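You operate a simulated robot arm through the tools that you are given. There is no shell and no other tool. Be economical: measure what you need, move in short steps, check, and stop when the job is done.

The job below is to be done with a simulated two-armed robot. You get a single attempt, and the scene is never put back.

Task
Put the blue tin on the packing end of the long bench away on the bottom shelf of the wooden bench. Close the lower teal drawer. Take the blue die and put it in the grey bucket. Pick up the small red bundle with one hand, pass it to the other hand and put it on the packing end of the long bench. Pull the green drawer open. Any order will do. Set down upright: blue tin.

The check looks at the end state, three seconds after you hand in, the way a careful person would. Anything else that was tipped, shoved, dropped, spilled or broken makes it a failure.

Robot
Two 7-joint arms with two-finger parallel grippers on one trunk, on a base that drives. Base frame: it is fixed to the floor where the robot stands at the start and does not move with it; the origin is under the middle of the robot, x ahead of it, y to its left, z up. Readings come in mm, rad, newtons and seconds.
The left shoulder is at the start at [50, 165, 1105], the right one opposite. With the tool pointing down near the work surface each hand reaches from about 100 to 580 mm from the robot's upright axis, wherever it stands, measured 20 degrees to its own side. Places, roughly: blue die (5x5x3 cm) [1100, 600, 900]; bottom shelf of the wooden bench [6300, -1100, 200]; green drawer [2500, 2000, 700]; grey bucket (24x24x25 cm) [3300, -1800, 600]; lower teal drawer [900, 800, 500]; packing end of the long bench [900, 300, 800]; small red bundle (5x5x25 cm) [1600, -100, 1000]. Payload 3.91 kg a hand.
Tool frame (each hand has its own): the origin (TCP) lies between the finger pads and is the grasp point; the fingertips stand 30 mm ahead of it; z points along the fingers, y is the line along which they close. Largest opening 110 mm; finger width 20, thickness 10; the body of the gripper, 48 by 112 mm, starts 55 mm behind the TCP.
Orientation is told as [roll, pitch, yaw] about the base's x, y, z axes, in that order, counted from this pose: with the fingers straight down and closing along the base's y, the tool's x points along the base's -x, its y along +y and its z along -z.

Tools
- The arms move only by the tool drive_tool. It takes "left_increments", "right_increments" or both (then of equal length, played together; a hand with none holds still); each is a list of rows, each a list of 7 numbers: the shift along the base's x, y, z in mm, then the turn, a rotation vector about the base's x, y, z in rad, then the opening, from 0 (shut) to 1 (fully open). In form: [[tx, ty, tz, ax, ay, az, grip], ...]. A call has 1 to 8 rows; each row is the pose to reach, as a shift and turn from the pose commanded when the call began. A row lasts 0.2 s, in which the tool goes at most 50 mm and 0.15 rad; a call with a longer step from one row to the next is refused whole, and so is a gripper value outside its range. Where a pose cannot be reached the arm comes as near as it can. A force on the tool above 40 N (or 10 N above the force at the start of the call, whichever is more), or a blocked arm, ends the call early, and 0.2 s more pass. Each finger travels about 45 mm/s and halts on what it meets, pressing with about 36 N; the grip force reading is that of the motor and also rises with nothing between the fingers. The clock runs only during rows and for 0.2 s after the last one: add rows that repeat a pose to give the fingers time. The reply holds the time, the measured pose of the TCP, the force on the tool along the base axes, the opening and the grip force, in the units named above and with some noise, with the torque about the TCP (base axes, N m) and any sound that the robot's microphone picked up, and new pictures: "pictures" is both (left out), scene, wrist or none (wrist: the cameras of the hands that moved).
- Cameras (640 x 400 px; columns grow to the right, rows downward): "scene" is now at [113.4, 35.1, 1275.8]; the picture's right is [0.39, -0.92, 0.00], its down [-0.52, -0.22, -0.82] and it looks along [0.76, 0.32, -0.57] (base axes); focal length 214 px, centre (320, 200). "left" rides on the left gripper at [72, -17, -103] in its tool frame; the picture's right is [0.23, 0.97, 0.00], its down [-0.76, 0.18, -0.62] and it looks along [-0.61, 0.14, 0.78] (tool axes); focal length 222 px, centre (320, 200). "right" rides on the right gripper at [72, 17, -103] in its tool frame; the picture's right is [-0.23, 0.97, 0.00], its down [-0.76, -0.18, -0.62] and it looks along [-0.61, -0.14, 0.78] (tool axes); focal length 222 px, centre (320, 200). There is no depth. A picture from a camera that has moved, and an enlarged one, comes with that camera's place and axes in the base frame and with its lens.
- move_column(by): slides the trunk up (or, below 0, down) by that many mm; the arms and the scene camera ride with it, the base frame stays. It gives what a move gives, with no picture.
- roll_base(legs): drives the robot by 1 to 6 legs, each [ahead, left, turn to the left] in mm, mm and rad, along the robot's own axes; the way and the turn of a leg run together, so that a leg with both is an arc; at most 1500 mm and 3.142 rad a leg. The arms and the cameras ride along, it lands a little off, and it stops where it bumps. It gives what a move gives, and a new picture of the scene camera.
- aim_head(pan, tilt): turns the head with the scene camera to pan (to the left, within 1.396 rad either way) and tilt (down, from -0.506 to 1.204), counted from straight ahead of the robot. It gives what a move gives, and a new picture of the scene camera.
- inspect(camera, box): a new picture of the part [left, top, right, bottom] of that camera's present view, enlarged. It takes no simulated time.
- sign_off(): hands the job in; it is judged then, once.

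Go step by step. Nothing tells you exact positions but the pictures and the camera data: compare them with the known pose of the tool, close in by small moves and look again before you grip or let go. The budget is 165 turns and 260 pictures, counting those below and the enlarged ones. Unless the task says otherwise, let go and move clear before handing in.

The tools are called after "Call:" as a command line: name --argument value ..., lists and objects as JSON in quotes. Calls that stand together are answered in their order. drive_tool: Moves the arms, as the interface text tells. Its arguments: {"type":"object","properties":{"left_increments":{"type":"array"},"right_increments":{"type":"array"},"pictures":{"type":"string","enum":["both","scene","wrist","none"]}},"required":[]} The other tools are called the same way: move_column (by) slides the trunk up or down; roll_base (legs) drives the base; aim_head (pan, tilt) turns the head that bears the scene camera; inspect (camera, box) takes an enlarged picture of a part of a camera's view; sign_off () hands the job in.

At the start:

```text
clock: 0.0
left_tcp_pos: [413.3, 400.4, 1164.2]
left_tool_rot: [0.0, -0.001, 0.001]
left_ft_force: [-1.0, 0.1, 0.3]
left_torque: [0.0, 0.03, 0.0]
left_gripper_width: 110.0
left_grip_force: 0.0
right_tcp_pos: [416.1, -18.1, 1169.2]
right_tool_rot: [0.001, 0.0, -0.001]
right_ft_force: [0.9, -0.6, -0.7]
right_torque: [0.0, -0.03, 0.0]
right_gripper_width: 109.9
right_grip_force: 0.3
trunk travel left (down, up): [-325.0, 178.0]
robot x, y, heading: [0.5, -1.2, -0.004]
head pan, tilt: [0.401, 0.606]
```

scene: 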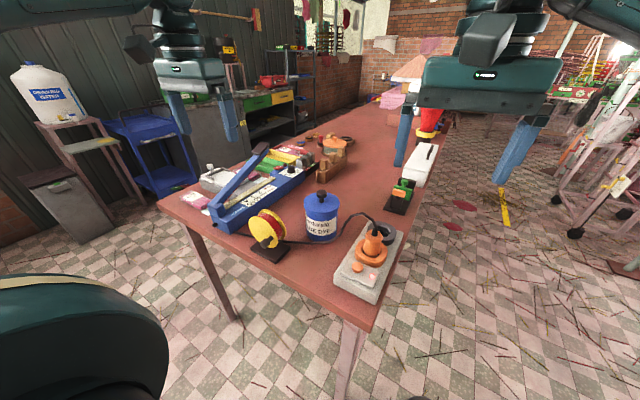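
right: 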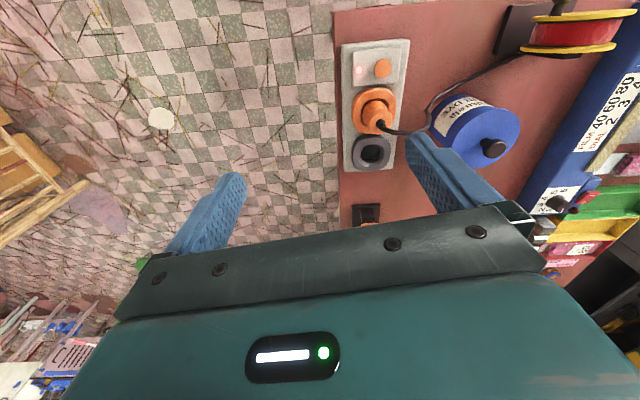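
left: 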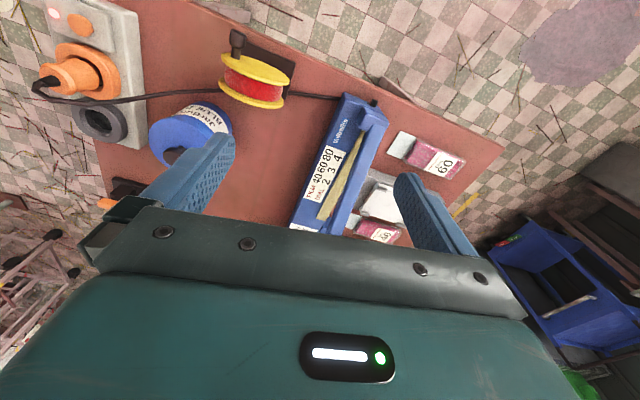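

I see the long bench ahead with a blue tin with a lid knob near its end. First I look around to find the other items.

Call:
inspect --camera "scene" --box '[160, 120, 460, 310]'

Call:
inspect --camera "scene" --box '[180, 0, 480, 190]'

```text
2.11 times, centred on (310, 215) of scene
camera zoom: at [113.4, 35.1, 1275.8], right [0.39, -0.92, 0.0], down [-0.52, -0.22, -0.82], along [0.76, 0.32, -0.57], focal length 452 px, centre (341, 168)
```

zoom: 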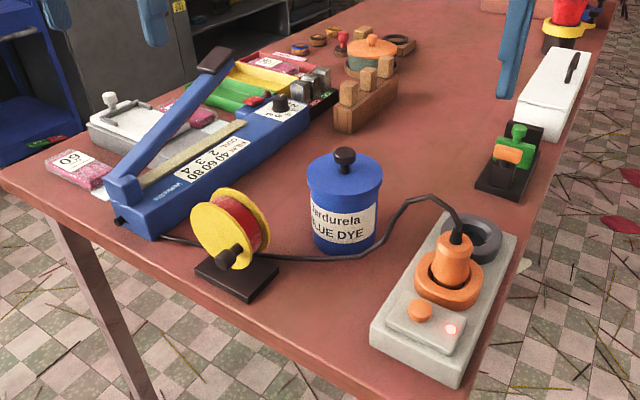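

```text
2.11 times, centred on (330, 95) of scene
camera zoom: at [113.4, 35.1, 1275.8], right [0.39, -0.92, 0.0], down [-0.52, -0.22, -0.82], along [0.76, 0.32, -0.57], focal length 452 px, centre (299, 421)
```

zoom: 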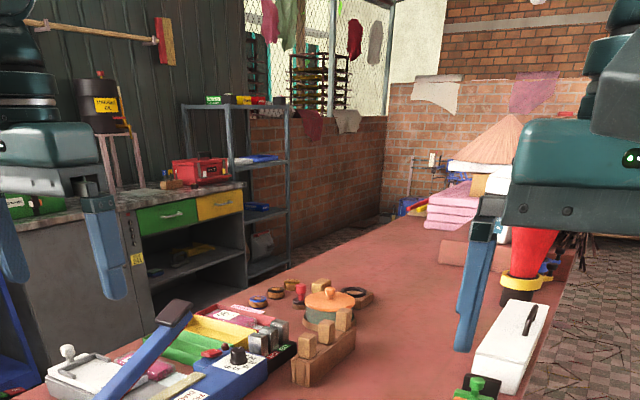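

The blue tin, the green drawer in the stone counter, and the red bundle in a cup further along are visible. I turn the head to look for the remaining places.

Call:
aim_head --pan -0.5 --tilt 0.25

Call:
aim_head --pan 0.75 --tilt 0.5

```text
clock: 1.2
left_tcp_pos: [414.0, 401.5, 1164.6]
left_tool_rot: [0.001, 0.0, 0.0]
left_ft_force: [0.0, -0.1, -0.3]
left_torque: [0.03, -0.02, 0.02]
left_gripper_width: 110.0
left_grip_force: 0.1
right_tcp_pos: [416.3, -17.8, 1169.1]
right_tool_rot: [0.001, 0.0, 0.0]
right_ft_force: [-0.5, -1.0, -0.1]
right_torque: [-0.01, 0.01, -0.01]
right_gripper_width: 110.0
right_grip_force: 0.1
trunk travel left (down, up): [-325.0, 178.0]
robot x, y, heading: [1.5, -1.7, 0.001]
head pan, tilt: [-0.499, 0.25]
camera scene: at [114.2, -44.0, 1308.4], right [-0.48, -0.88, 0.0], down [-0.22, 0.12, -0.97], along [0.85, -0.46, -0.25], focal length 214 px, centre (320, 200)
```

scene: 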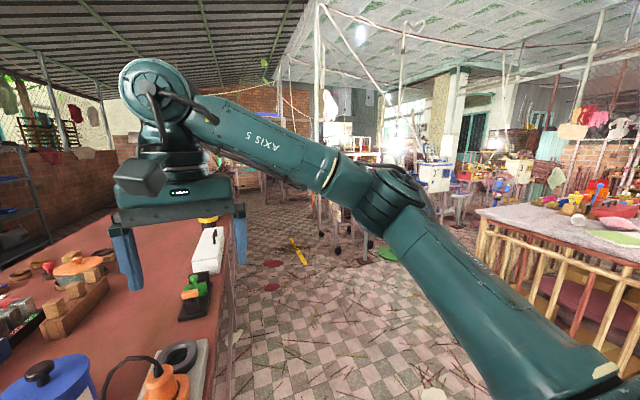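

```text
clock: 2.6
left_tcp_pos: [414.5, 400.8, 1165.3]
left_tool_rot: [0.0, 0.001, 0.0]
left_ft_force: [-0.2, -0.3, -0.3]
left_torque: [-0.01, -0.02, -0.01]
left_gripper_width: 110.1
left_grip_force: 0.2
right_tcp_pos: [416.2, -18.6, 1167.9]
right_tool_rot: [-0.001, 0.0, -0.001]
right_ft_force: [0.5, 1.2, 0.3]
right_torque: [-0.02, 0.02, -0.02]
right_gripper_width: 110.1
right_grip_force: 0.0
trunk travel left (down, up): [-325.0, 178.0]
robot x, y, heading: [1.2, -0.3, 0.004]
head pan, tilt: [0.75, 0.499]
camera scene: at [98.8, 62.6, 1285.3], right [0.68, -0.73, 0.0], down [-0.35, -0.33, -0.88], along [0.64, 0.6, -0.48], focal length 214 px, centre (320, 200)
```

scene: 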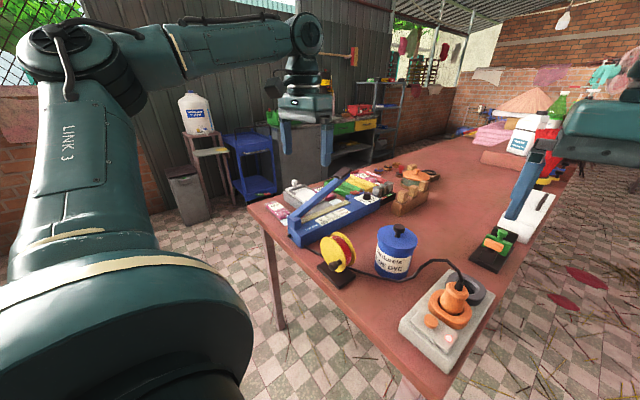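

The tin stands at about (538, 209), base z≈862; the bench's left side, with the teal drawers, must be seen from the left aisle. I roll left and look.

Call:
roll_base --legs '[[0, 1400, 0]]'

Call:
aim_head --pan -0.4 --tilt 0.55

```text
clock: 9.8
left_tcp_pos: [388.1, 1844.3, 1164.2]
left_tool_rot: [0.0, 0.0, 0.02]
left_ft_force: [0.5, 0.4, -0.8]
left_torque: [0.02, 0.01, -0.01]
left_gripper_width: 110.1
left_grip_force: 0.0
right_tcp_pos: [400.7, 1424.2, 1167.3]
right_tool_rot: [-0.001, -0.001, 0.021]
right_ft_force: [0.1, 0.6, 0.1]
right_torque: [0.02, -0.03, 0.04]
right_gripper_width: 110.0
right_grip_force: 0.0
trunk travel left (down, up): [-325.0, 178.0]
robot x, y, heading: [-16.7, 1431.9, 0.021]
head pan, tilt: [0.75, 0.499]
camera scene: at [81.9, 1498.2, 1285.3], right [0.7, -0.72, 0.0], down [-0.34, -0.33, -0.88], along [0.63, 0.61, -0.48], focal length 214 px, centre (320, 200)
```

scene: 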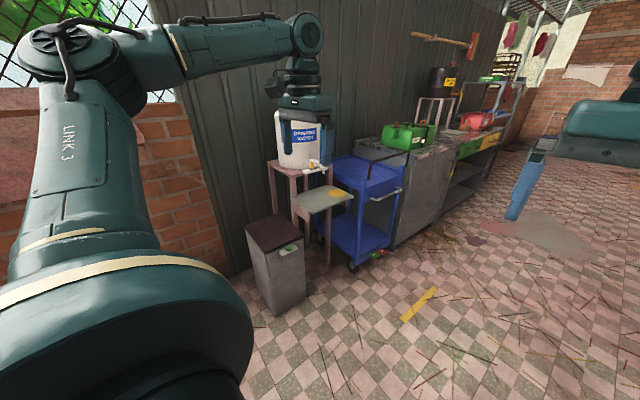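

```text
clock: 11.1
left_tcp_pos: [389.4, 1843.7, 1164.0]
left_tool_rot: [-0.001, 0.0, 0.021]
left_ft_force: [0.2, 0.8, 0.1]
left_torque: [0.03, 0.0, 0.03]
left_gripper_width: 109.7
left_grip_force: 0.1
right_tcp_pos: [400.7, 1423.9, 1169.6]
right_tool_rot: [0.002, -0.001, 0.021]
right_ft_force: [0.5, 1.1, 0.3]
right_torque: [0.02, -0.01, -0.01]
right_gripper_width: 109.7
right_grip_force: 0.0
trunk travel left (down, up): [-325.0, 178.0]
robot x, y, heading: [-14.7, 1434.9, 0.023]
head pan, tilt: [-0.4, 0.55]
camera scene: at [100.2, 1401.5, 1280.7], right [-0.37, -0.93, 0.0], down [-0.49, 0.19, -0.85], along [0.79, -0.31, -0.52], focal length 214 px, centre (320, 200)
```

scene: 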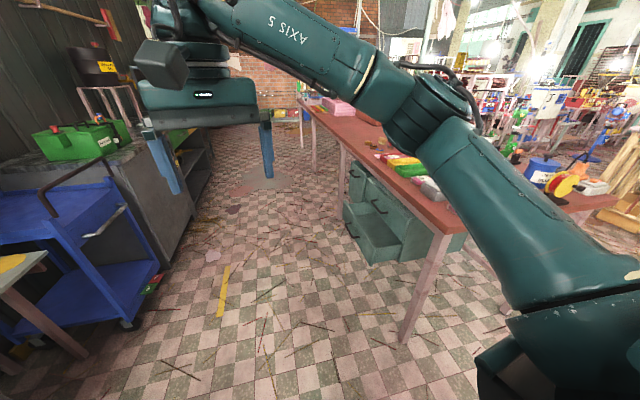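

The teal chest stands under the bench with its lower drawer pulled out. Zooming in.

Call:
inspect --camera "scene" --box '[290, 100, 480, 300]'

Call:
inspect --camera "scene" --box '[20, 100, 220, 240]'

```text
2.00 times, centred on (385, 200) of scene
camera zoom: at [100.2, 1401.5, 1280.7], right [-0.37, -0.93, 0.0], down [-0.49, 0.19, -0.85], along [0.79, -0.31, -0.52], focal length 429 px, centre (190, 200)
```

zoom: 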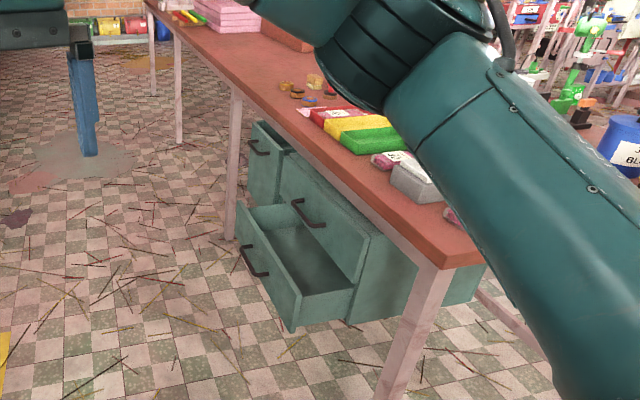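

```text
2.86 times, centred on (120, 170) of scene
camera zoom: at [100.2, 1401.5, 1280.7], right [-0.37, -0.93, 0.0], down [-0.49, 0.19, -0.85], along [0.79, -0.31, -0.52], focal length 613 px, centre (891, 286)
```

zoom: 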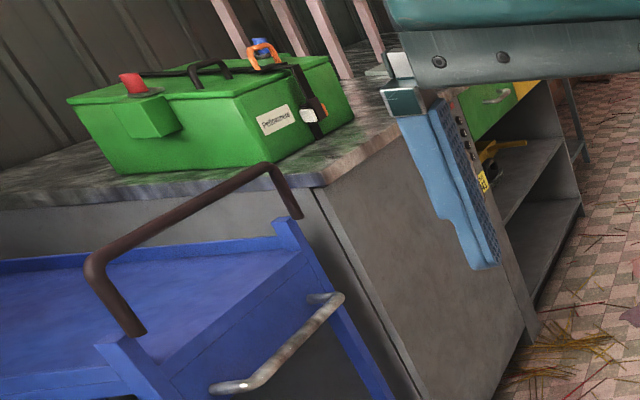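

The lower teal drawer is open by roughly 15–20 cm; the die lies at about (1093, 639). I turn to face the bench side and strafe alongside.

Call:
roll_base --legs '[[0, 0, -1.745], [-90, 1060, 0]]'

Call:
aim_head --pan 0 --tilt 0.95

```text
clock: 20.7
left_tcp_pos: [1408.2, 957.8, 1164.9]
left_tool_rot: [0.0, 0.0, -1.664]
left_ft_force: [0.0, -0.5, -0.3]
left_torque: [-0.02, 0.03, 0.02]
left_gripper_width: 110.0
left_grip_force: 0.1
right_tcp_pos: [987.5, 995.1, 1168.9]
right_tool_rot: [0.0, 0.0, -1.665]
right_ft_force: [-0.4, -0.1, -0.3]
right_torque: [0.0, -0.01, 0.03]
right_gripper_width: 109.9
right_grip_force: 0.0
trunk travel left (down, up): [-325.0, 178.0]
robot x, y, heading: [1047.3, 1405.8, -1.663]
head pan, tilt: [-0.4, 0.55]
camera scene: at [1004.3, 1300.5, 1280.7], right [-0.88, 0.47, 0.0], down [0.25, 0.46, -0.85], along [-0.4, -0.75, -0.52], focal length 214 px, centre (320, 200)
```

scene: 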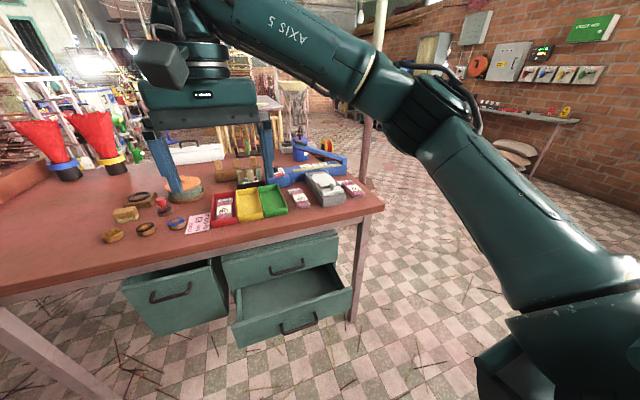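

```text
clock: 21.6
left_tcp_pos: [1407.9, 958.4, 1164.2]
left_tool_rot: [0.0, -0.003, -1.665]
left_ft_force: [-0.3, 0.3, -0.4]
left_torque: [-0.01, 0.0, 0.0]
left_gripper_width: 110.1
left_grip_force: 0.0
right_tcp_pos: [986.6, 995.4, 1168.2]
right_tool_rot: [0.0, -0.001, -1.666]
right_ft_force: [-0.9, -0.3, -0.5]
right_torque: [-0.01, -0.03, -0.03]
right_gripper_width: 109.9
right_grip_force: 0.1
trunk travel left (down, up): [-325.0, 178.0]
robot x, y, heading: [1047.0, 1403.2, -1.662]
head pan, tilt: [0.0, 0.949]
camera scene: at [1039.8, 1307.1, 1247.8], right [-1.0, 0.1, 0.0], down [0.08, 0.81, -0.58], along [-0.06, -0.58, -0.81], focal length 214 px, centre (320, 200)
```

scene: 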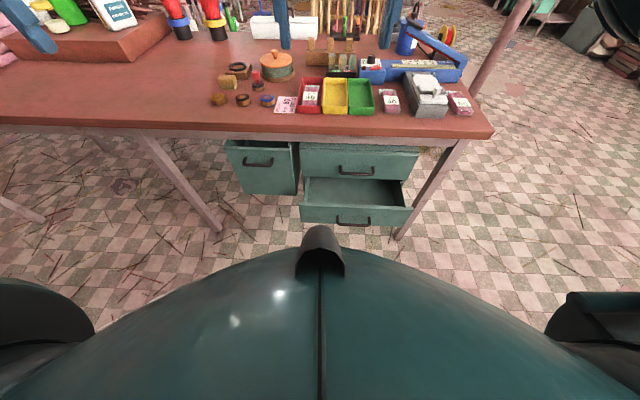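

The lower drawer's front is about (870, 885), z 460–595, sticking out roughly 115 mm. I lower the trunk, and tilt the right hand forward with closed fingers to push.

Call:
move_column --by -280

Call:
drive_tool --right_increments '[[0, 20, 0, -0.149, 0.0135, 0, 0.6], [0, 40, -15, -0.298, 0.027, 0, 0.3], [0, 50, -30, -0.447, 0.04, 0, 0], [0, 50, -45, -0.596, 0.054, 0, 0], [0, 50, -60, -0.745, 0.068, 0, 0], [0, 50, -80, -0.894, 0.081, 0, 0], [0, 50, -100, -1.043, 0.095, 0, 0], [0, 50, -120, -1.19, 0.108, 0, 0]]' --pictures "both"

```text
clock: 24.4
left_tcp_pos: [1407.5, 958.9, 884.9]
left_tool_rot: [0.002, 0.0, -1.665]
left_ft_force: [-0.1, 0.0, 0.7]
left_torque: [0.01, -0.01, -0.02]
left_gripper_width: 109.9
left_grip_force: 0.0
right_tcp_pos: [988.9, 996.7, 888.8]
right_tool_rot: [0.0, -0.001, -1.665]
right_ft_force: [0.2, 0.2, -0.5]
right_torque: [-0.01, 0.03, -0.04]
right_gripper_width: 110.1
right_grip_force: 0.1
trunk travel left (down, up): [-45.0, 458.0]
robot x, y, heading: [1044.0, 1409.2, -1.667]
head pan, tilt: [0.0, 0.949]
```

```text
clock: 26.2
left_tcp_pos: [1407.2, 958.1, 884.9]
left_tool_rot: [0.0, 0.0, -1.664]
left_ft_force: [0.6, 0.6, -0.2]
left_torque: [0.01, 0.0, -0.01]
left_gripper_width: 109.8
left_grip_force: 0.0
right_tcp_pos: [988.5, 1045.9, 767.0]
right_tool_rot: [0.012, -1.199, -1.673]
right_ft_force: [0.4, 0.0, 0.9]
right_torque: [0.01, 0.03, 0.04]
right_gripper_width: 0.0
right_grip_force: 35.8
trunk travel left (down, up): [-45.0, 458.0]
robot x, y, heading: [1048.4, 1407.5, -1.668]
head pan, tilt: [0.0, 0.949]
camera scene: at [1039.8, 1307.2, 967.8], right [-1.0, 0.09, 0.0], down [0.08, 0.81, -0.58], along [-0.06, -0.58, -0.81], focal length 214 px, centre (320, 200)
camera right: at [1017.1, 1166.1, 736.0], right [0.96, -0.17, 0.22], down [-0.15, 0.32, 0.94], along [-0.23, -0.93, 0.28], focal length 222 px, centre (320, 200)
```

scene: 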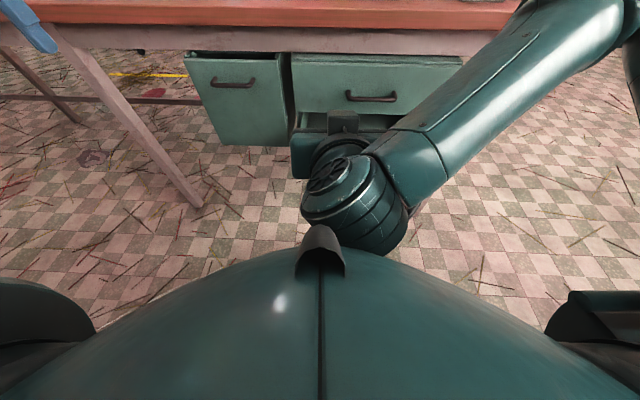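
right: 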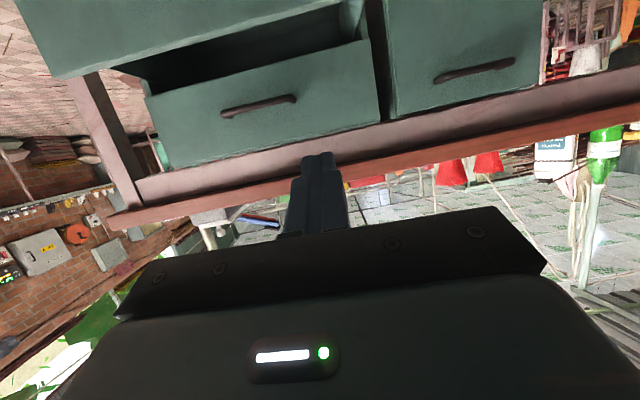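

The wrist view confirms the drawer front. I bring the closed fingertips in front of it, above its handle.

Call:
drive_tool --right_increments '[[-24, -5, -34, 0, 0, 0, 0], [-48, -15, -68, 0, 0, 0, 0], [-72, -30, -102, 0, 0, 0, 0], [-96, -45, -136, 0, 0, 0, 0], [-116, -62, -164, 0, 0, 0, 0], [-118, -80, -182, 0, 0, 0, 0], [-118, -80, -182, 0, 0, 0, 0]]'

```text
clock: 27.8
left_tcp_pos: [1407.6, 958.6, 883.9]
left_tool_rot: [0.0, -0.002, -1.666]
left_ft_force: [0.6, 0.7, -0.4]
left_torque: [0.01, 0.01, 0.02]
left_gripper_width: 109.9
left_grip_force: 0.1
right_tcp_pos: [898.7, 965.3, 605.4]
right_tool_rot: [0.008, -1.191, -1.675]
right_ft_force: [0.6, -0.2, 0.6]
right_torque: [0.0, 0.0, 0.03]
right_gripper_width: 0.0
right_grip_force: 36.3
right hand out of reach, approached as far as the arm can: row 5, 6, 7
trunk travel left (down, up): [-45.0, 458.0]
robot x, y, heading: [1043.4, 1408.5, -1.663]
head pan, tilt: [0.0, 0.949]
camera scene: at [1039.8, 1307.2, 967.8], right [-1.0, 0.09, 0.0], down [0.08, 0.81, -0.58], along [-0.06, -0.58, -0.81], focal length 214 px, centre (320, 200)
camera right: at [926.3, 1084.5, 575.2], right [0.96, -0.18, 0.21], down [-0.15, 0.31, 0.94], along [-0.23, -0.93, 0.27], focal length 222 px, centre (320, 200)
```

scene: 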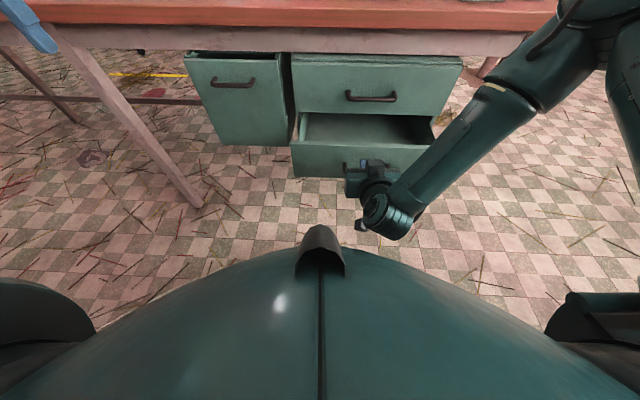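
right: 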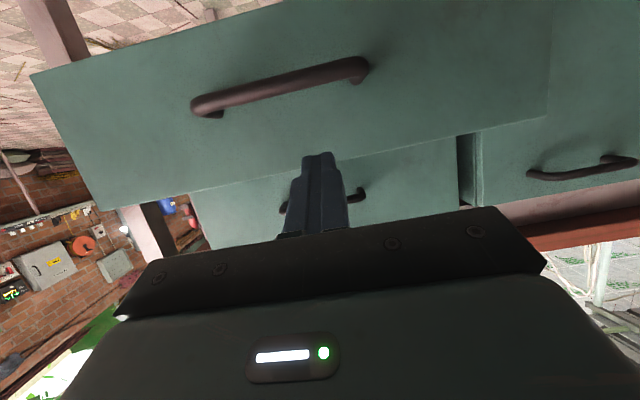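

The arm is at its reach limit. I back the hand off, lower the trunk a little more, and roll the base closer.

Call:
drive_tool --right_increments '[[4, 40, 0, 0, 0, 0, 0], [0, 80, 0, 0, 0, 0, 0], [-10, 120, 0, 0, 0, 0, 0]]' --pictures "none"

Call:
move_column --by -28

Call:
roll_base --legs '[[110, 0, 0]]'

```text
clock: 28.6
left_tcp_pos: [1407.0, 958.1, 884.9]
left_tool_rot: [0.0, 0.001, -1.667]
left_ft_force: [0.5, 0.4, -0.5]
left_torque: [0.02, -0.01, 0.0]
left_gripper_width: 109.8
left_grip_force: 0.0
right_tcp_pos: [893.4, 1058.0, 609.6]
right_tool_rot: [0.011, -1.226, -1.685]
right_ft_force: [-3.8, -7.4, 8.6]
right_torque: [1.08, -0.06, 0.31]
right_gripper_width: 0.0
right_grip_force: 36.3
right hand out of reach, approached as far as the arm can: row 3
trunk travel left (down, up): [-45.0, 458.0]
robot x, y, heading: [1050.8, 1407.1, -1.665]
head pan, tilt: [0.0, 0.949]
stopped in row 3 (right hand): the force on the tool passed its limit (the readings are from after the stop); the commanded pose is now the measured one
```

```text
clock: 29.3
left_tcp_pos: [1407.0, 957.7, 855.1]
left_tool_rot: [0.001, 0.003, -1.663]
left_ft_force: [-0.4, -0.3, -0.2]
left_torque: [0.0, -0.01, 0.0]
left_gripper_width: 110.2
left_grip_force: 0.0
right_tcp_pos: [892.9, 1056.9, 580.5]
right_tool_rot: [0.016, -1.228, -1.693]
right_ft_force: [1.8, -30.3, -1.5]
right_torque: [-1.31, -0.01, -1.06]
right_gripper_width: 0.1
right_grip_force: 36.0
trunk travel left (down, up): [-17.0, 486.0]
robot x, y, heading: [1045.6, 1408.4, -1.668]
head pan, tilt: [0.0, 0.949]
```

```text
clock: 30.5
left_tcp_pos: [1397.5, 846.6, 855.6]
left_tool_rot: [0.001, 0.003, -1.666]
left_ft_force: [-0.3, 1.1, -0.3]
left_torque: [-0.04, -0.01, 0.02]
left_gripper_width: 110.1
left_grip_force: 0.0
right_tcp_pos: [883.3, 947.8, 579.0]
right_tool_rot: [0.009, -1.227, -1.689]
right_ft_force: [0.7, -29.0, -8.1]
right_torque: [-2.2, 0.2, -0.97]
right_gripper_width: 0.0
right_grip_force: 36.1
trunk travel left (down, up): [-17.0, 486.0]
robot x, y, heading: [1036.0, 1299.9, -1.663]
head pan, tilt: [0.0, 0.949]
camera scene: at [1029.2, 1196.4, 939.6], right [-1.0, 0.1, 0.0], down [0.08, 0.81, -0.58], along [-0.06, -0.58, -0.81], focal length 214 px, centre (320, 200)
```

scene: 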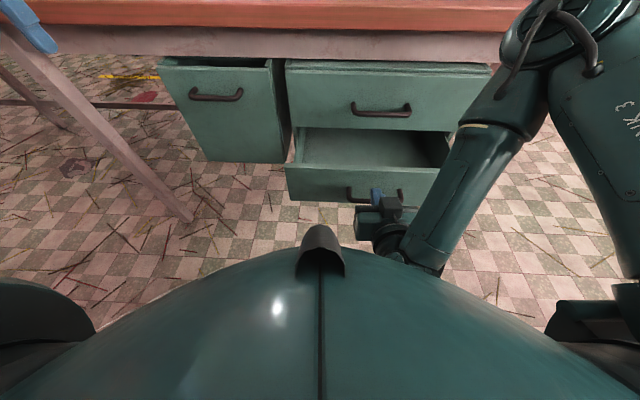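

The hand is in front of the drawer; now I push it shut gently with the force guard watching.

Call:
drive_tool --right_increments '[[-6, -30, 0, 0, 0, 0, 0], [-10, -60, 0, 0, 0, 0, 0], [-15, -85, 0, 0, 0, 0, 0], [-18, -105, 0, 0, 0, 0, 0], [-21, -125, 0, 0, 0, 0, 0], [-24, -140, 0, 0, 0, 0, 0]]'

```text
clock: 31.9
left_tcp_pos: [1396.7, 848.3, 856.1]
left_tool_rot: [-0.001, 0.0, -1.666]
left_ft_force: [0.0, -0.4, 0.0]
left_torque: [0.01, -0.04, -0.03]
left_gripper_width: 109.8
left_grip_force: 0.0
right_tcp_pos: [877.5, 804.6, 592.2]
right_tool_rot: [0.002, -1.225, -1.685]
right_ft_force: [-0.2, 0.3, -0.1]
right_torque: [-0.01, -0.01, -0.03]
right_gripper_width: 0.4
right_grip_force: 35.9
right hand out of reach, approached as far as the arm can: row 1, 2, 3, 4, 5, 6
trunk travel left (down, up): [-17.0, 486.0]
robot x, y, heading: [1035.0, 1298.7, -1.665]
head pan, tilt: [0.0, 0.949]
camera scene: at [1029.3, 1197.3, 939.8], right [-1.0, 0.1, 0.0], down [0.08, 0.81, -0.58], along [-0.06, -0.58, -0.81], focal length 214 px, centre (320, 200)
camera right: at [908.3, 922.1, 557.9], right [0.96, -0.19, 0.21], down [-0.14, 0.35, 0.93], along [-0.25, -0.92, 0.31], focal length 222 px, centre (320, 200)
```

scene: 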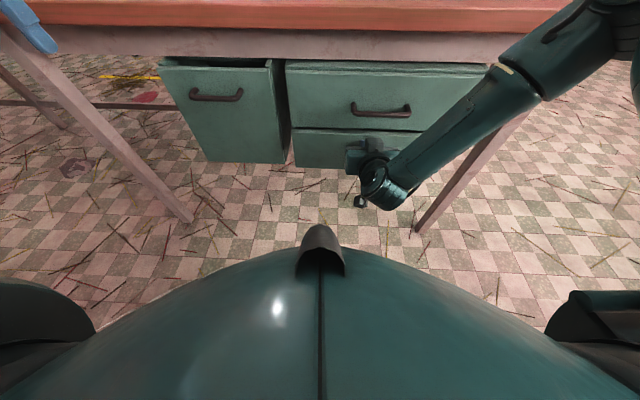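
right: 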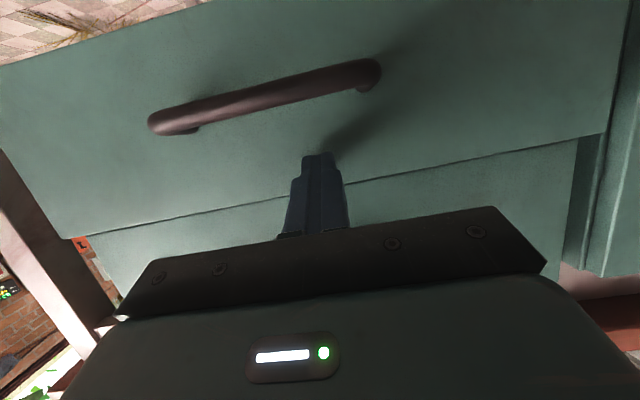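

The drawer moved in and looks nearly shut, but there was no end-stop force; I push a little further.

Call:
drive_tool --right_increments '[[-3, -15, -10, 0, 0, 0, 0], [-5, -30, -15, 0, 0, 0, 0], [-7, -45, -15, 0, 0, 0, 0], [-7, -45, -15, 0, 0, 0, 0]]'

```text
clock: 32.5
left_tcp_pos: [1396.3, 848.6, 856.0]
left_tool_rot: [-0.001, 0.0, -1.668]
left_ft_force: [0.8, 0.1, 0.1]
left_torque: [-0.02, 0.04, -0.02]
left_gripper_width: 109.9
left_grip_force: 0.0
right_tcp_pos: [882.0, 783.2, 579.6]
right_tool_rot: [0.003, -1.213, -1.682]
right_ft_force: [1.5, 10.0, 3.5]
right_torque: [-0.15, -0.03, -0.02]
right_gripper_width: 0.1
right_grip_force: 35.8
right hand out of reach, approached as far as the arm can: row 1, 2, 3
trunk travel left (down, up): [-17.0, 486.0]
robot x, y, heading: [1035.8, 1297.9, -1.663]
head pan, tilt: [0.0, 0.949]
stopped in row 3 (right hand): the force on the tool passed its limit (the readings are from after the stop); the commanded pose is now the measured one
camera scene: at [1029.3, 1198.4, 939.9], right [-1.0, 0.1, 0.0], down [0.08, 0.81, -0.58], along [-0.06, -0.58, -0.81], focal length 214 px, centre (320, 200)
camera right: at [913.0, 901.9, 548.3], right [0.96, -0.18, 0.21], down [-0.14, 0.33, 0.93], along [-0.24, -0.92, 0.29], focal length 222 px, centre (320, 200)
```

scene: 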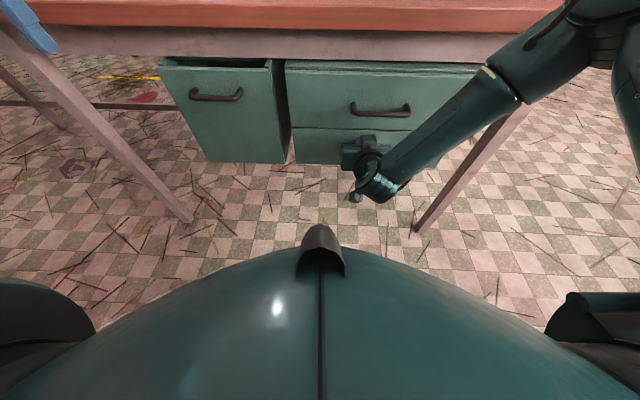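
right: 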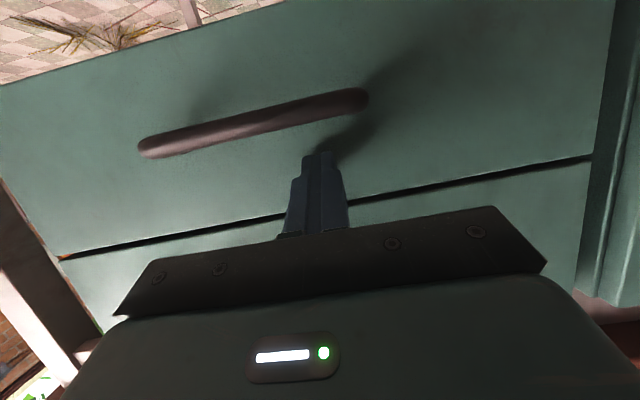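

Lower drawer is flush now. I withdraw the right hand and raise the trunk to work on the bench top.

Call:
drive_tool --right_increments '[[5, 40, 0, 0, 0, 0, 0], [10, 80, 0, 0, 0, 0, 0], [12, 105, 0, 0, 0, 0, 0]]' --pictures "none"

Call:
move_column --by 400

Call:
aim_head --pan 0 --tilt 0.8

```text
clock: 33.4
left_tcp_pos: [1396.5, 847.9, 856.7]
left_tool_rot: [0.001, 0.0, -1.668]
left_ft_force: [-0.3, -0.5, -1.0]
left_torque: [0.01, -0.01, 0.04]
left_gripper_width: 109.9
left_grip_force: 0.0
right_tcp_pos: [892.1, 885.8, 582.7]
right_tool_rot: [0.001, -1.214, -1.685]
right_ft_force: [0.0, 0.0, -0.4]
right_torque: [0.0, 0.03, 0.0]
right_gripper_width: 0.2
right_grip_force: 36.1
trunk travel left (down, up): [-17.0, 486.0]
robot x, y, heading: [1036.5, 1298.1, -1.669]
head pan, tilt: [0.0, 0.949]
```

```text
clock: 37.2
left_tcp_pos: [1395.9, 847.8, 1256.7]
left_tool_rot: [0.0, 0.001, -1.668]
left_ft_force: [-0.4, -0.5, 0.1]
left_torque: [0.02, 0.01, -0.02]
left_gripper_width: 110.0
left_grip_force: 0.0
right_tcp_pos: [891.8, 885.5, 982.1]
right_tool_rot: [0.001, -1.212, -1.683]
right_ft_force: [0.1, -0.5, 0.1]
right_torque: [0.0, -0.05, -0.02]
right_gripper_width: 0.0
right_grip_force: 35.5
trunk travel left (down, up): [-417.0, 86.0]
robot x, y, heading: [1033.7, 1296.6, -1.665]
head pan, tilt: [0.0, 0.949]
```

```text
clock: 37.9
left_tcp_pos: [1396.3, 847.8, 1256.5]
left_tool_rot: [-0.001, -0.002, -1.667]
left_ft_force: [-0.2, -0.4, -0.4]
left_torque: [-0.01, 0.02, -0.01]
left_gripper_width: 110.1
left_grip_force: 0.1
right_tcp_pos: [891.7, 886.0, 982.5]
right_tool_rot: [0.002, -1.212, -1.684]
right_ft_force: [-0.5, 0.3, 0.9]
right_torque: [0.01, -0.03, 0.03]
right_gripper_width: 0.0
right_grip_force: 35.4
trunk travel left (down, up): [-417.0, 86.0]
robot x, y, heading: [1036.4, 1299.2, -1.664]
head pan, tilt: [0.0, 0.799]
camera scene: at [1028.3, 1189.8, 1351.3], right [-1.0, 0.1, 0.0], down [0.07, 0.71, -0.7], along [-0.07, -0.69, -0.72], focal length 214 px, centre (320, 200)
```

scene: 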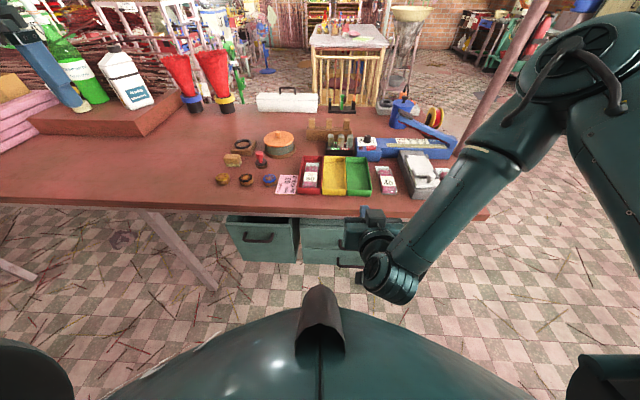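

Now I look closely at the bench items — the dies and the red bundles.

Call:
inspect --camera "scene" --box '[190, 100, 350, 200]'

Call:
inspect --camera "scene" --box '[90, 30, 250, 130]'

```text
4.00 times, centred on (270, 150) of scene
camera zoom: at [1028.3, 1189.8, 1351.3], right [-1.0, 0.1, 0.0], down [0.07, 0.71, -0.7], along [-0.07, -0.69, -0.72], focal length 858 px, centre (520, 400)
```

zoom: 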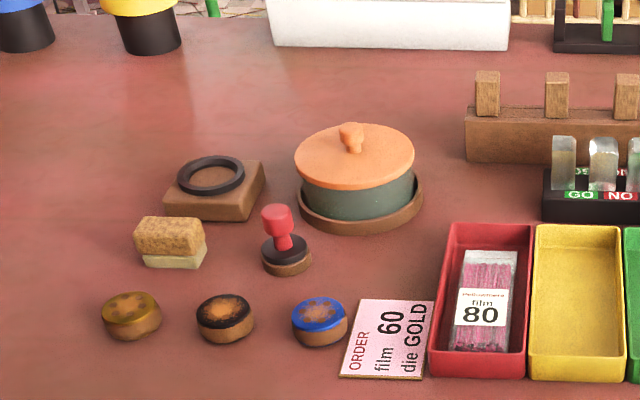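

```text
4.00 times, centred on (170, 80) of scene
camera zoom: at [1028.3, 1189.8, 1351.3], right [-1.0, 0.1, 0.0], down [0.07, 0.71, -0.7], along [-0.07, -0.69, -0.72], focal length 858 px, centre (920, 680)
```

zoom: 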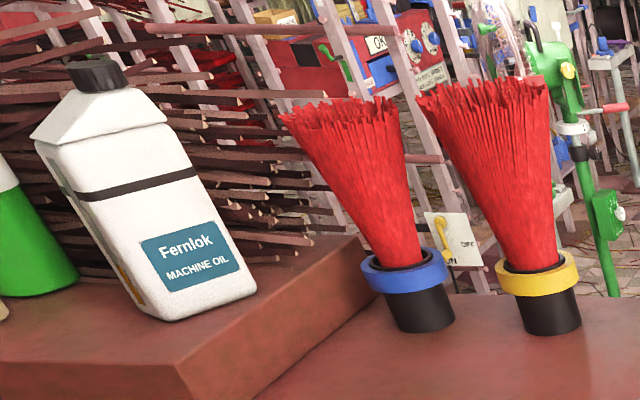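

The blue-ringed die is at about (1141, 631), z 860–890, with two others beside it. I stow the right hand upright and higher, then roll forward.

Call:
drive_tool --right_increments '[[0, 10, 35, 0.149, -0.0135, 0, 0], [0, 20, 70, 0.298, -0.027, 0, 0], [0, 20, 105, 0.447, -0.04, 0, 0], [0, 20, 140, 0.596, -0.054, 0, 0], [0, 20, 170, 0.745, -0.068, 0, 0], [0, 20, 200, 0.894, -0.081, 0, 0.3], [0, 20, 200, 1.043, -0.095, 0, 0.6], [0, 20, 200, 1.19, -0.108, 0, 1]]' --pictures "none"

Call:
roll_base --legs '[[150, 0, 0]]'

```text
clock: 39.7
left_tcp_pos: [1396.0, 848.1, 1255.7]
left_tool_rot: [0.0, -0.001, -1.666]
left_ft_force: [0.3, 0.4, 0.6]
left_torque: [0.01, -0.01, 0.01]
left_gripper_width: 110.0
left_grip_force: 0.0
right_tcp_pos: [892.8, 903.7, 1183.1]
right_tool_rot: [-0.02, -0.015, -1.668]
right_ft_force: [-0.2, 0.2, -0.9]
right_torque: [0.01, 0.0, -0.01]
right_gripper_width: 66.4
right_grip_force: 0.1
trunk travel left (down, up): [-417.0, 86.0]
robot x, y, heading: [1035.0, 1299.3, -1.664]
head pan, tilt: [0.0, 0.799]
```

```text
clock: 41.0
left_tcp_pos: [1380.2, 701.6, 1255.2]
left_tool_rot: [0.001, 0.0, -1.67]
left_ft_force: [0.0, 0.5, 0.3]
left_torque: [0.06, -0.01, 0.03]
left_gripper_width: 110.2
left_grip_force: 0.1
right_tcp_pos: [877.0, 762.7, 1182.0]
right_tool_rot: [-0.02, -0.017, -1.672]
right_ft_force: [0.0, -0.6, -0.5]
right_torque: [0.03, 0.0, -0.02]
right_gripper_width: 109.8
right_grip_force: 0.1
trunk travel left (down, up): [-417.0, 86.0]
robot x, y, heading: [1019.9, 1157.0, -1.669]
head pan, tilt: [0.0, 0.799]
camera scene: at [1013.8, 1045.5, 1351.2], right [-0.99, 0.1, 0.0], down [0.07, 0.71, -0.7], along [-0.07, -0.69, -0.72], focal length 214 px, centre (320, 200)
```

scene: 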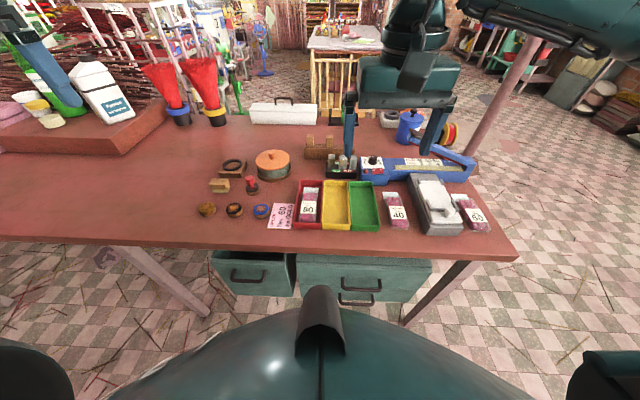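

I bring the left hand above the die while turning it, so the fingers straddle it in y (away from the card and neighbouring dies).

Call:
drive_tool --left_increments '[[-30, -10, -34, 0, 0, 0.149, 1], [-60, -19, -68, 0, 0, 0.298, 1], [-90, -28, -102, 0, 0, 0.447, 1], [-120, -37, -136, 0, 0, 0.596, 0.9], [-150, -46, -170, 0, 0, 0.745, 0.8], [-180, -55, -204, 0, 0, 0.894, 0.7], [-210, -65, -230, 0, 0, 1.043, 0.65], [-239, -76, -250, 0, 0, 1.19, 0.65]]' --pictures "both"

```text
clock: 42.8
left_tcp_pos: [1153.3, 636.9, 1013.2]
left_tool_rot: [-0.001, -0.001, -0.481]
left_ft_force: [0.8, -0.2, 0.1]
left_torque: [-0.02, 0.0, -0.03]
left_gripper_width: 71.5
left_grip_force: 0.0
left hand out of reach, approached as far as the arm can: row 8
right_tcp_pos: [877.8, 763.9, 1183.1]
right_tool_rot: [-0.02, -0.021, -1.671]
right_ft_force: [1.0, 1.1, 0.9]
right_torque: [-0.01, -0.02, -0.03]
right_gripper_width: 110.0
right_grip_force: 0.1
trunk travel left (down, up): [-417.0, 86.0]
robot x, y, heading: [1020.6, 1157.5, -1.671]
head pan, tilt: [0.0, 0.799]
camera scene: at [1014.1, 1047.0, 1351.4], right [-1.0, 0.1, 0.0], down [0.07, 0.71, -0.7], along [-0.07, -0.69, -0.72], focal length 214 px, centre (320, 200)
camera left: at [1082.4, 656.8, 1116.8], right [0.25, 0.97, 0.0], down [0.76, -0.19, 0.62], along [0.6, -0.16, -0.78], focal length 222 px, centre (320, 200)
```

scene: 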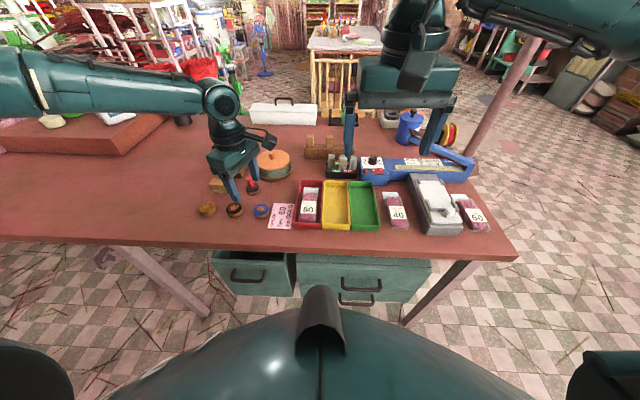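
left: 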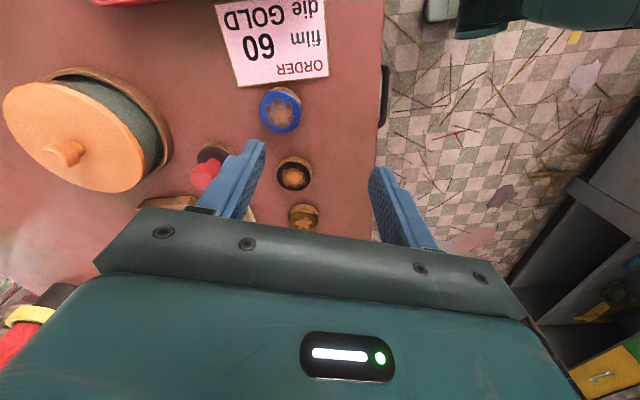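

The die triangulates to about (1146, 594) with top z≈857, so the table is near z≈828. I roll forward a little and lower the trunk for reach.

Call:
roll_base --legs '[[75, 0, 0]]'

Call:
move_column --by -60

Call:
drive_tool --left_increments '[[0, 10, 0, 0, 0, 0.13, 0.65], [0, 25, 0, 0, 0, 0.26, 0.65], [0, 35, 0, 0, 0, 0.38, 0.65]]' --pictures "both"

```text
clock: 43.9
left_tcp_pos: [1146.6, 562.0, 1013.3]
left_tool_rot: [0.0, 0.0, -0.481]
left_ft_force: [0.0, 0.3, 0.3]
left_torque: [0.02, -0.01, -0.03]
left_gripper_width: 71.5
left_grip_force: 0.1
right_tcp_pos: [868.9, 688.0, 1181.7]
right_tool_rot: [-0.02, -0.018, -1.67]
right_ft_force: [-0.3, -0.2, 0.8]
right_torque: [0.02, 0.03, -0.01]
right_gripper_width: 110.0
right_grip_force: 0.1
trunk travel left (down, up): [-417.0, 86.0]
robot x, y, heading: [1015.4, 1079.2, -1.67]
head pan, tilt: [0.0, 0.799]
camera scene: at [1006.3, 971.2, 1351.2], right [-0.99, 0.1, 0.0], down [0.07, 0.71, -0.7], along [-0.07, -0.69, -0.72], focal length 214 px, centre (320, 200)
```

scene: 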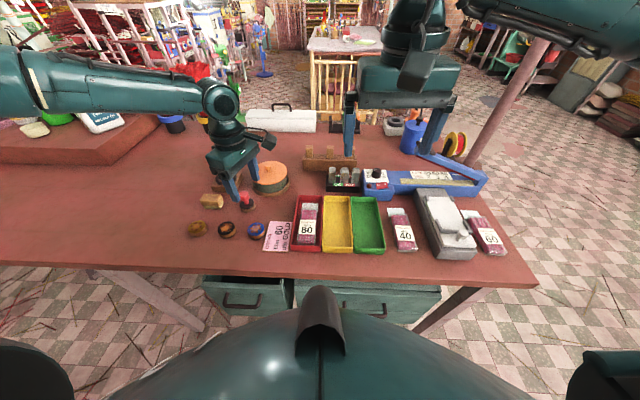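

```text
clock: 44.9
left_tcp_pos: [1146.2, 561.9, 952.5]
left_tool_rot: [-0.002, 0.0, -0.482]
left_ft_force: [0.3, 0.4, 0.2]
left_torque: [-0.01, 0.0, 0.0]
left_gripper_width: 71.5
left_grip_force: 0.1
right_tcp_pos: [869.6, 689.1, 1124.3]
right_tool_rot: [-0.018, -0.019, -1.672]
right_ft_force: [1.0, -0.1, 0.2]
right_torque: [-0.01, 0.04, -0.01]
right_gripper_width: 110.0
right_grip_force: 0.0
trunk travel left (down, up): [-357.0, 146.0]
robot x, y, heading: [1013.3, 1081.6, -1.667]
head pan, tilt: [0.0, 0.799]
```

```text
clock: 45.7
left_tcp_pos: [1146.6, 596.8, 953.7]
left_tool_rot: [-0.001, 0.001, -0.1]
left_ft_force: [-0.1, -0.6, 0.5]
left_torque: [-0.01, 0.0, -0.01]
left_gripper_width: 71.6
left_grip_force: 0.1
right_tcp_pos: [869.9, 688.7, 1123.7]
right_tool_rot: [-0.02, -0.019, -1.672]
right_ft_force: [0.4, -0.4, -0.4]
right_torque: [-0.01, 0.0, -0.05]
right_gripper_width: 109.8
right_grip_force: 0.1
trunk travel left (down, up): [-357.0, 146.0]
robot x, y, heading: [1016.6, 1078.1, -1.672]
head pan, tilt: [0.0, 0.799]
camera scene: at [1006.4, 972.2, 1291.3], right [-0.99, 0.1, 0.0], down [0.07, 0.71, -0.7], along [-0.07, -0.69, -0.72], focal length 214 px, centre (320, 200)
camera left: at [1073.3, 589.0, 1057.5], right [-0.13, 0.99, 0.0], down [0.78, 0.1, 0.62], along [0.62, 0.08, -0.78], focal length 222 px, centre (320, 200)
```

scene: 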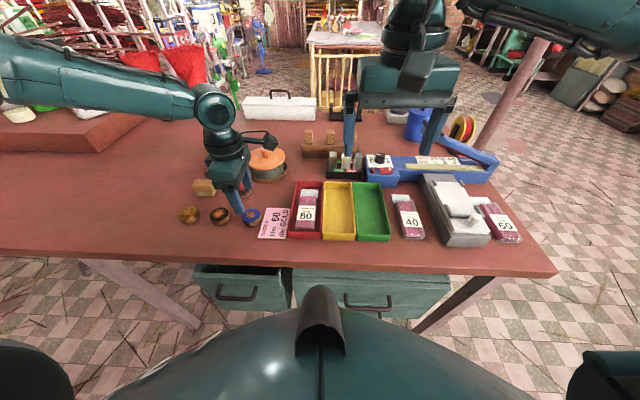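
left: 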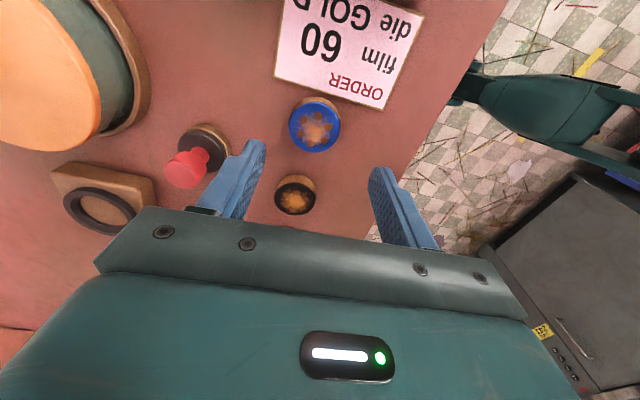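

Both cameras agree: die at (1148, 592), top z≈857. I descend with the fingers either side, check, then close.

Call:
drive_tool --left_increments '[[1, -4, -40, 0, 0, 0, 0.65], [1, -4, -78, 0, 0, 0, 0.65], [1, -4, -90, 0, 0, 0, 0.65]]' --pictures "both"

```text
clock: 46.5
left_tcp_pos: [1162.4, 601.7, 875.4]
left_tool_rot: [-0.003, 0.002, -0.102]
left_ft_force: [0.2, 0.0, -0.4]
left_torque: [0.0, 0.02, -0.01]
left_gripper_width: 71.7
left_grip_force: 0.1
left hand out of reach, approached as far as the arm can: row 2, 3
right_tcp_pos: [870.1, 688.9, 1121.5]
right_tool_rot: [-0.019, -0.019, -1.673]
right_ft_force: [-0.4, -0.3, -0.2]
right_torque: [0.02, 0.0, -0.01]
right_gripper_width: 109.9
right_grip_force: 0.0
trunk travel left (down, up): [-357.0, 146.0]
robot x, y, heading: [1010.1, 1079.3, -1.67]
head pan, tilt: [0.0, 0.799]
camera scene: at [1006.4, 972.0, 1291.3], right [-0.99, 0.1, 0.0], down [0.07, 0.71, -0.7], along [-0.07, -0.69, -0.72], focal length 214 px, centre (320, 200)
camera left: at [1089.1, 593.8, 979.6], right [-0.13, 0.99, 0.0], down [0.78, 0.1, 0.62], along [0.62, 0.08, -0.78], focal length 222 px, centre (320, 200)
```

scene: 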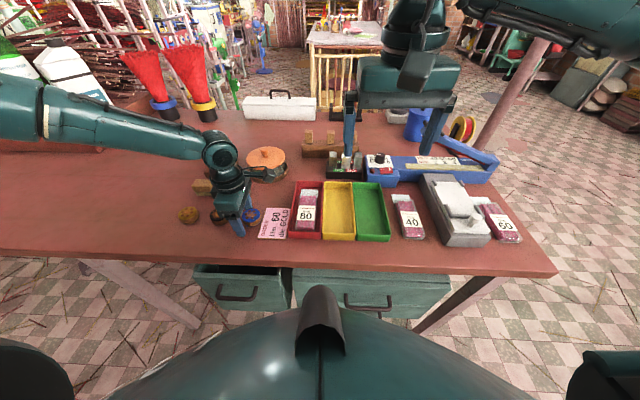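
left: 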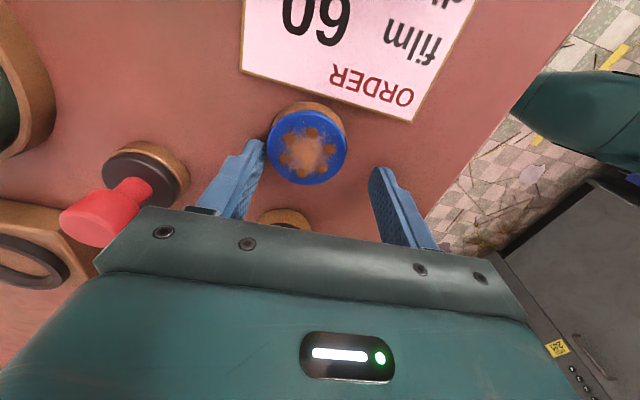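

The arm hit a reach limit about 14 mm short and off to the side. I rise a bit to where it is reachable, and use the trunk for the descent.

Call:
drive_tool --left_increments '[[0, 0, 25, 0, 0, 0, 0.65], [0, 0, 50, 0, 0, 0, 0.65], [0, 0, 50, 0, 0, 0, 0.65]]' --pictures "none"

Call:
move_column --by -30

```text
clock: 47.3
left_tcp_pos: [1161.5, 601.0, 925.4]
left_tool_rot: [-0.002, 0.001, -0.103]
left_ft_force: [-0.7, -0.2, -0.2]
left_torque: [-0.02, 0.01, 0.03]
left_gripper_width: 71.4
left_grip_force: 0.0
right_tcp_pos: [869.5, 688.4, 1123.2]
right_tool_rot: [-0.02, -0.02, -1.67]
right_ft_force: [-0.5, -0.7, -1.1]
right_torque: [0.01, 0.04, 0.02]
right_gripper_width: 110.0
right_grip_force: 0.0
trunk travel left (down, up): [-357.0, 146.0]
robot x, y, heading: [1015.2, 1081.5, -1.668]
head pan, tilt: [0.0, 0.799]
```

```text
clock: 48.0
left_tcp_pos: [1162.6, 600.7, 895.2]
left_tool_rot: [-0.002, 0.0, -0.101]
left_ft_force: [0.1, -0.8, -0.4]
left_torque: [0.01, 0.0, 0.02]
left_gripper_width: 71.7
left_grip_force: 0.0
right_tcp_pos: [870.6, 688.5, 1093.2]
right_tool_rot: [-0.019, -0.02, -1.671]
right_ft_force: [-0.4, 0.4, 0.9]
right_torque: [0.0, -0.01, 0.0]
right_gripper_width: 109.9
right_grip_force: 0.1
trunk travel left (down, up): [-327.0, 176.0]
robot x, y, heading: [1017.0, 1081.3, -1.672]
head pan, tilt: [0.0, 0.799]
```

Now I shift back over the die and descend.

Call:
drive_tool --left_increments '[[-14, -9, 0, 0, 0, 0, 0.65], [-14, -9, -17, 0, 0, 0, 0.65], [-14, -9, -33, 0, 0, 0, 0.65]]' --pictures "wrist"

```text
clock: 49.0
left_tcp_pos: [1150.0, 592.2, 870.3]
left_tool_rot: [-0.017, 0.007, -0.101]
left_ft_force: [0.7, 3.4, 19.4]
left_torque: [0.95, -0.29, -0.03]
left_gripper_width: 73.3
left_grip_force: 1.6
left hand out of reach, approached as far as the arm can: row 3
right_tcp_pos: [869.6, 688.5, 1093.7]
right_tool_rot: [-0.018, -0.02, -1.674]
right_ft_force: [0.7, 0.5, -0.3]
right_torque: [-0.03, -0.02, 0.0]
right_gripper_width: 110.1
right_grip_force: 0.1
trunk travel left (down, up): [-327.0, 176.0]
robot x, y, heading: [1017.3, 1081.1, -1.669]
head pan, tilt: [0.0, 0.799]
stopped in row 3 (left hand): the force on the tool passed its limit (the readings are from after the stop); the commanded pose is now the measured one
camera left: at [1078.2, 586.5, 975.9], right [-0.13, 0.99, -0.02], down [0.78, 0.11, 0.61], along [0.61, 0.07, -0.79], focal length 222 px, centre (320, 200)
```

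left: 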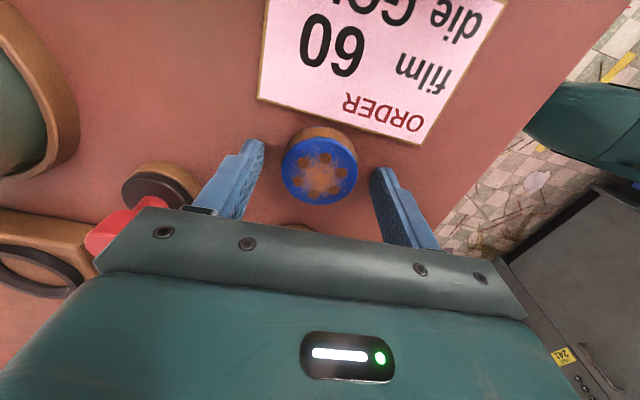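

The fingertips touched the table at z≈840. I rise 4 mm, centre on the die, and close.

Call:
drive_tool --left_increments '[[0, 0, 5, 0, 0, 0, 0.65], [-7, 1, 4, 0, 0, 0, 0.55], [-7, 1, 4, 0, 0, 0, 0], [-7, 1, 4, 0, 0, 0, 0], [-7, 1, 4, 0, 0, 0, 0], [-7, 1, 4, 0, 0, 0, 0]]' --pictures "wrist"

```text
clock: 50.4
left_tcp_pos: [1145.4, 594.8, 871.3]
left_tool_rot: [-0.014, 0.005, -0.1]
left_ft_force: [-0.6, 0.7, -0.6]
left_torque: [-0.02, 0.0, -0.02]
left_gripper_width: 44.3
left_grip_force: 36.2
left hand out of reach, approached as far as the arm can: row 2
right_tcp_pos: [869.3, 688.1, 1093.5]
right_tool_rot: [-0.019, -0.019, -1.671]
right_ft_force: [0.3, -0.1, 0.2]
right_torque: [-0.03, 0.0, 0.02]
right_gripper_width: 109.8
right_grip_force: 0.0
trunk travel left (down, up): [-327.0, 176.0]
robot x, y, heading: [1015.4, 1083.0, -1.668]
head pan, tilt: [0.0, 0.799]
camera left: at [1073.6, 587.6, 975.9], right [-0.13, 0.99, -0.01], down [0.78, 0.11, 0.62], along [0.61, 0.07, -0.79], focal length 222 px, centre (320, 200)
```

left: 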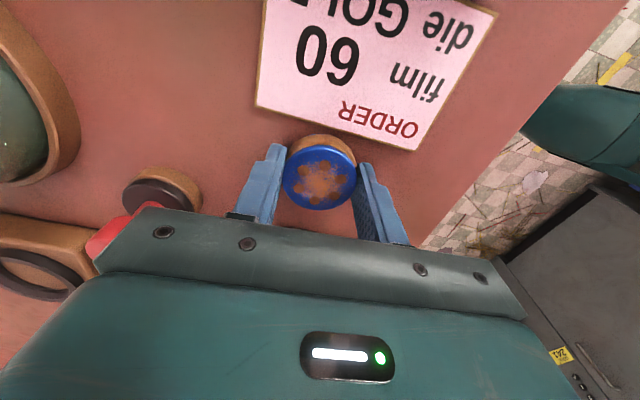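

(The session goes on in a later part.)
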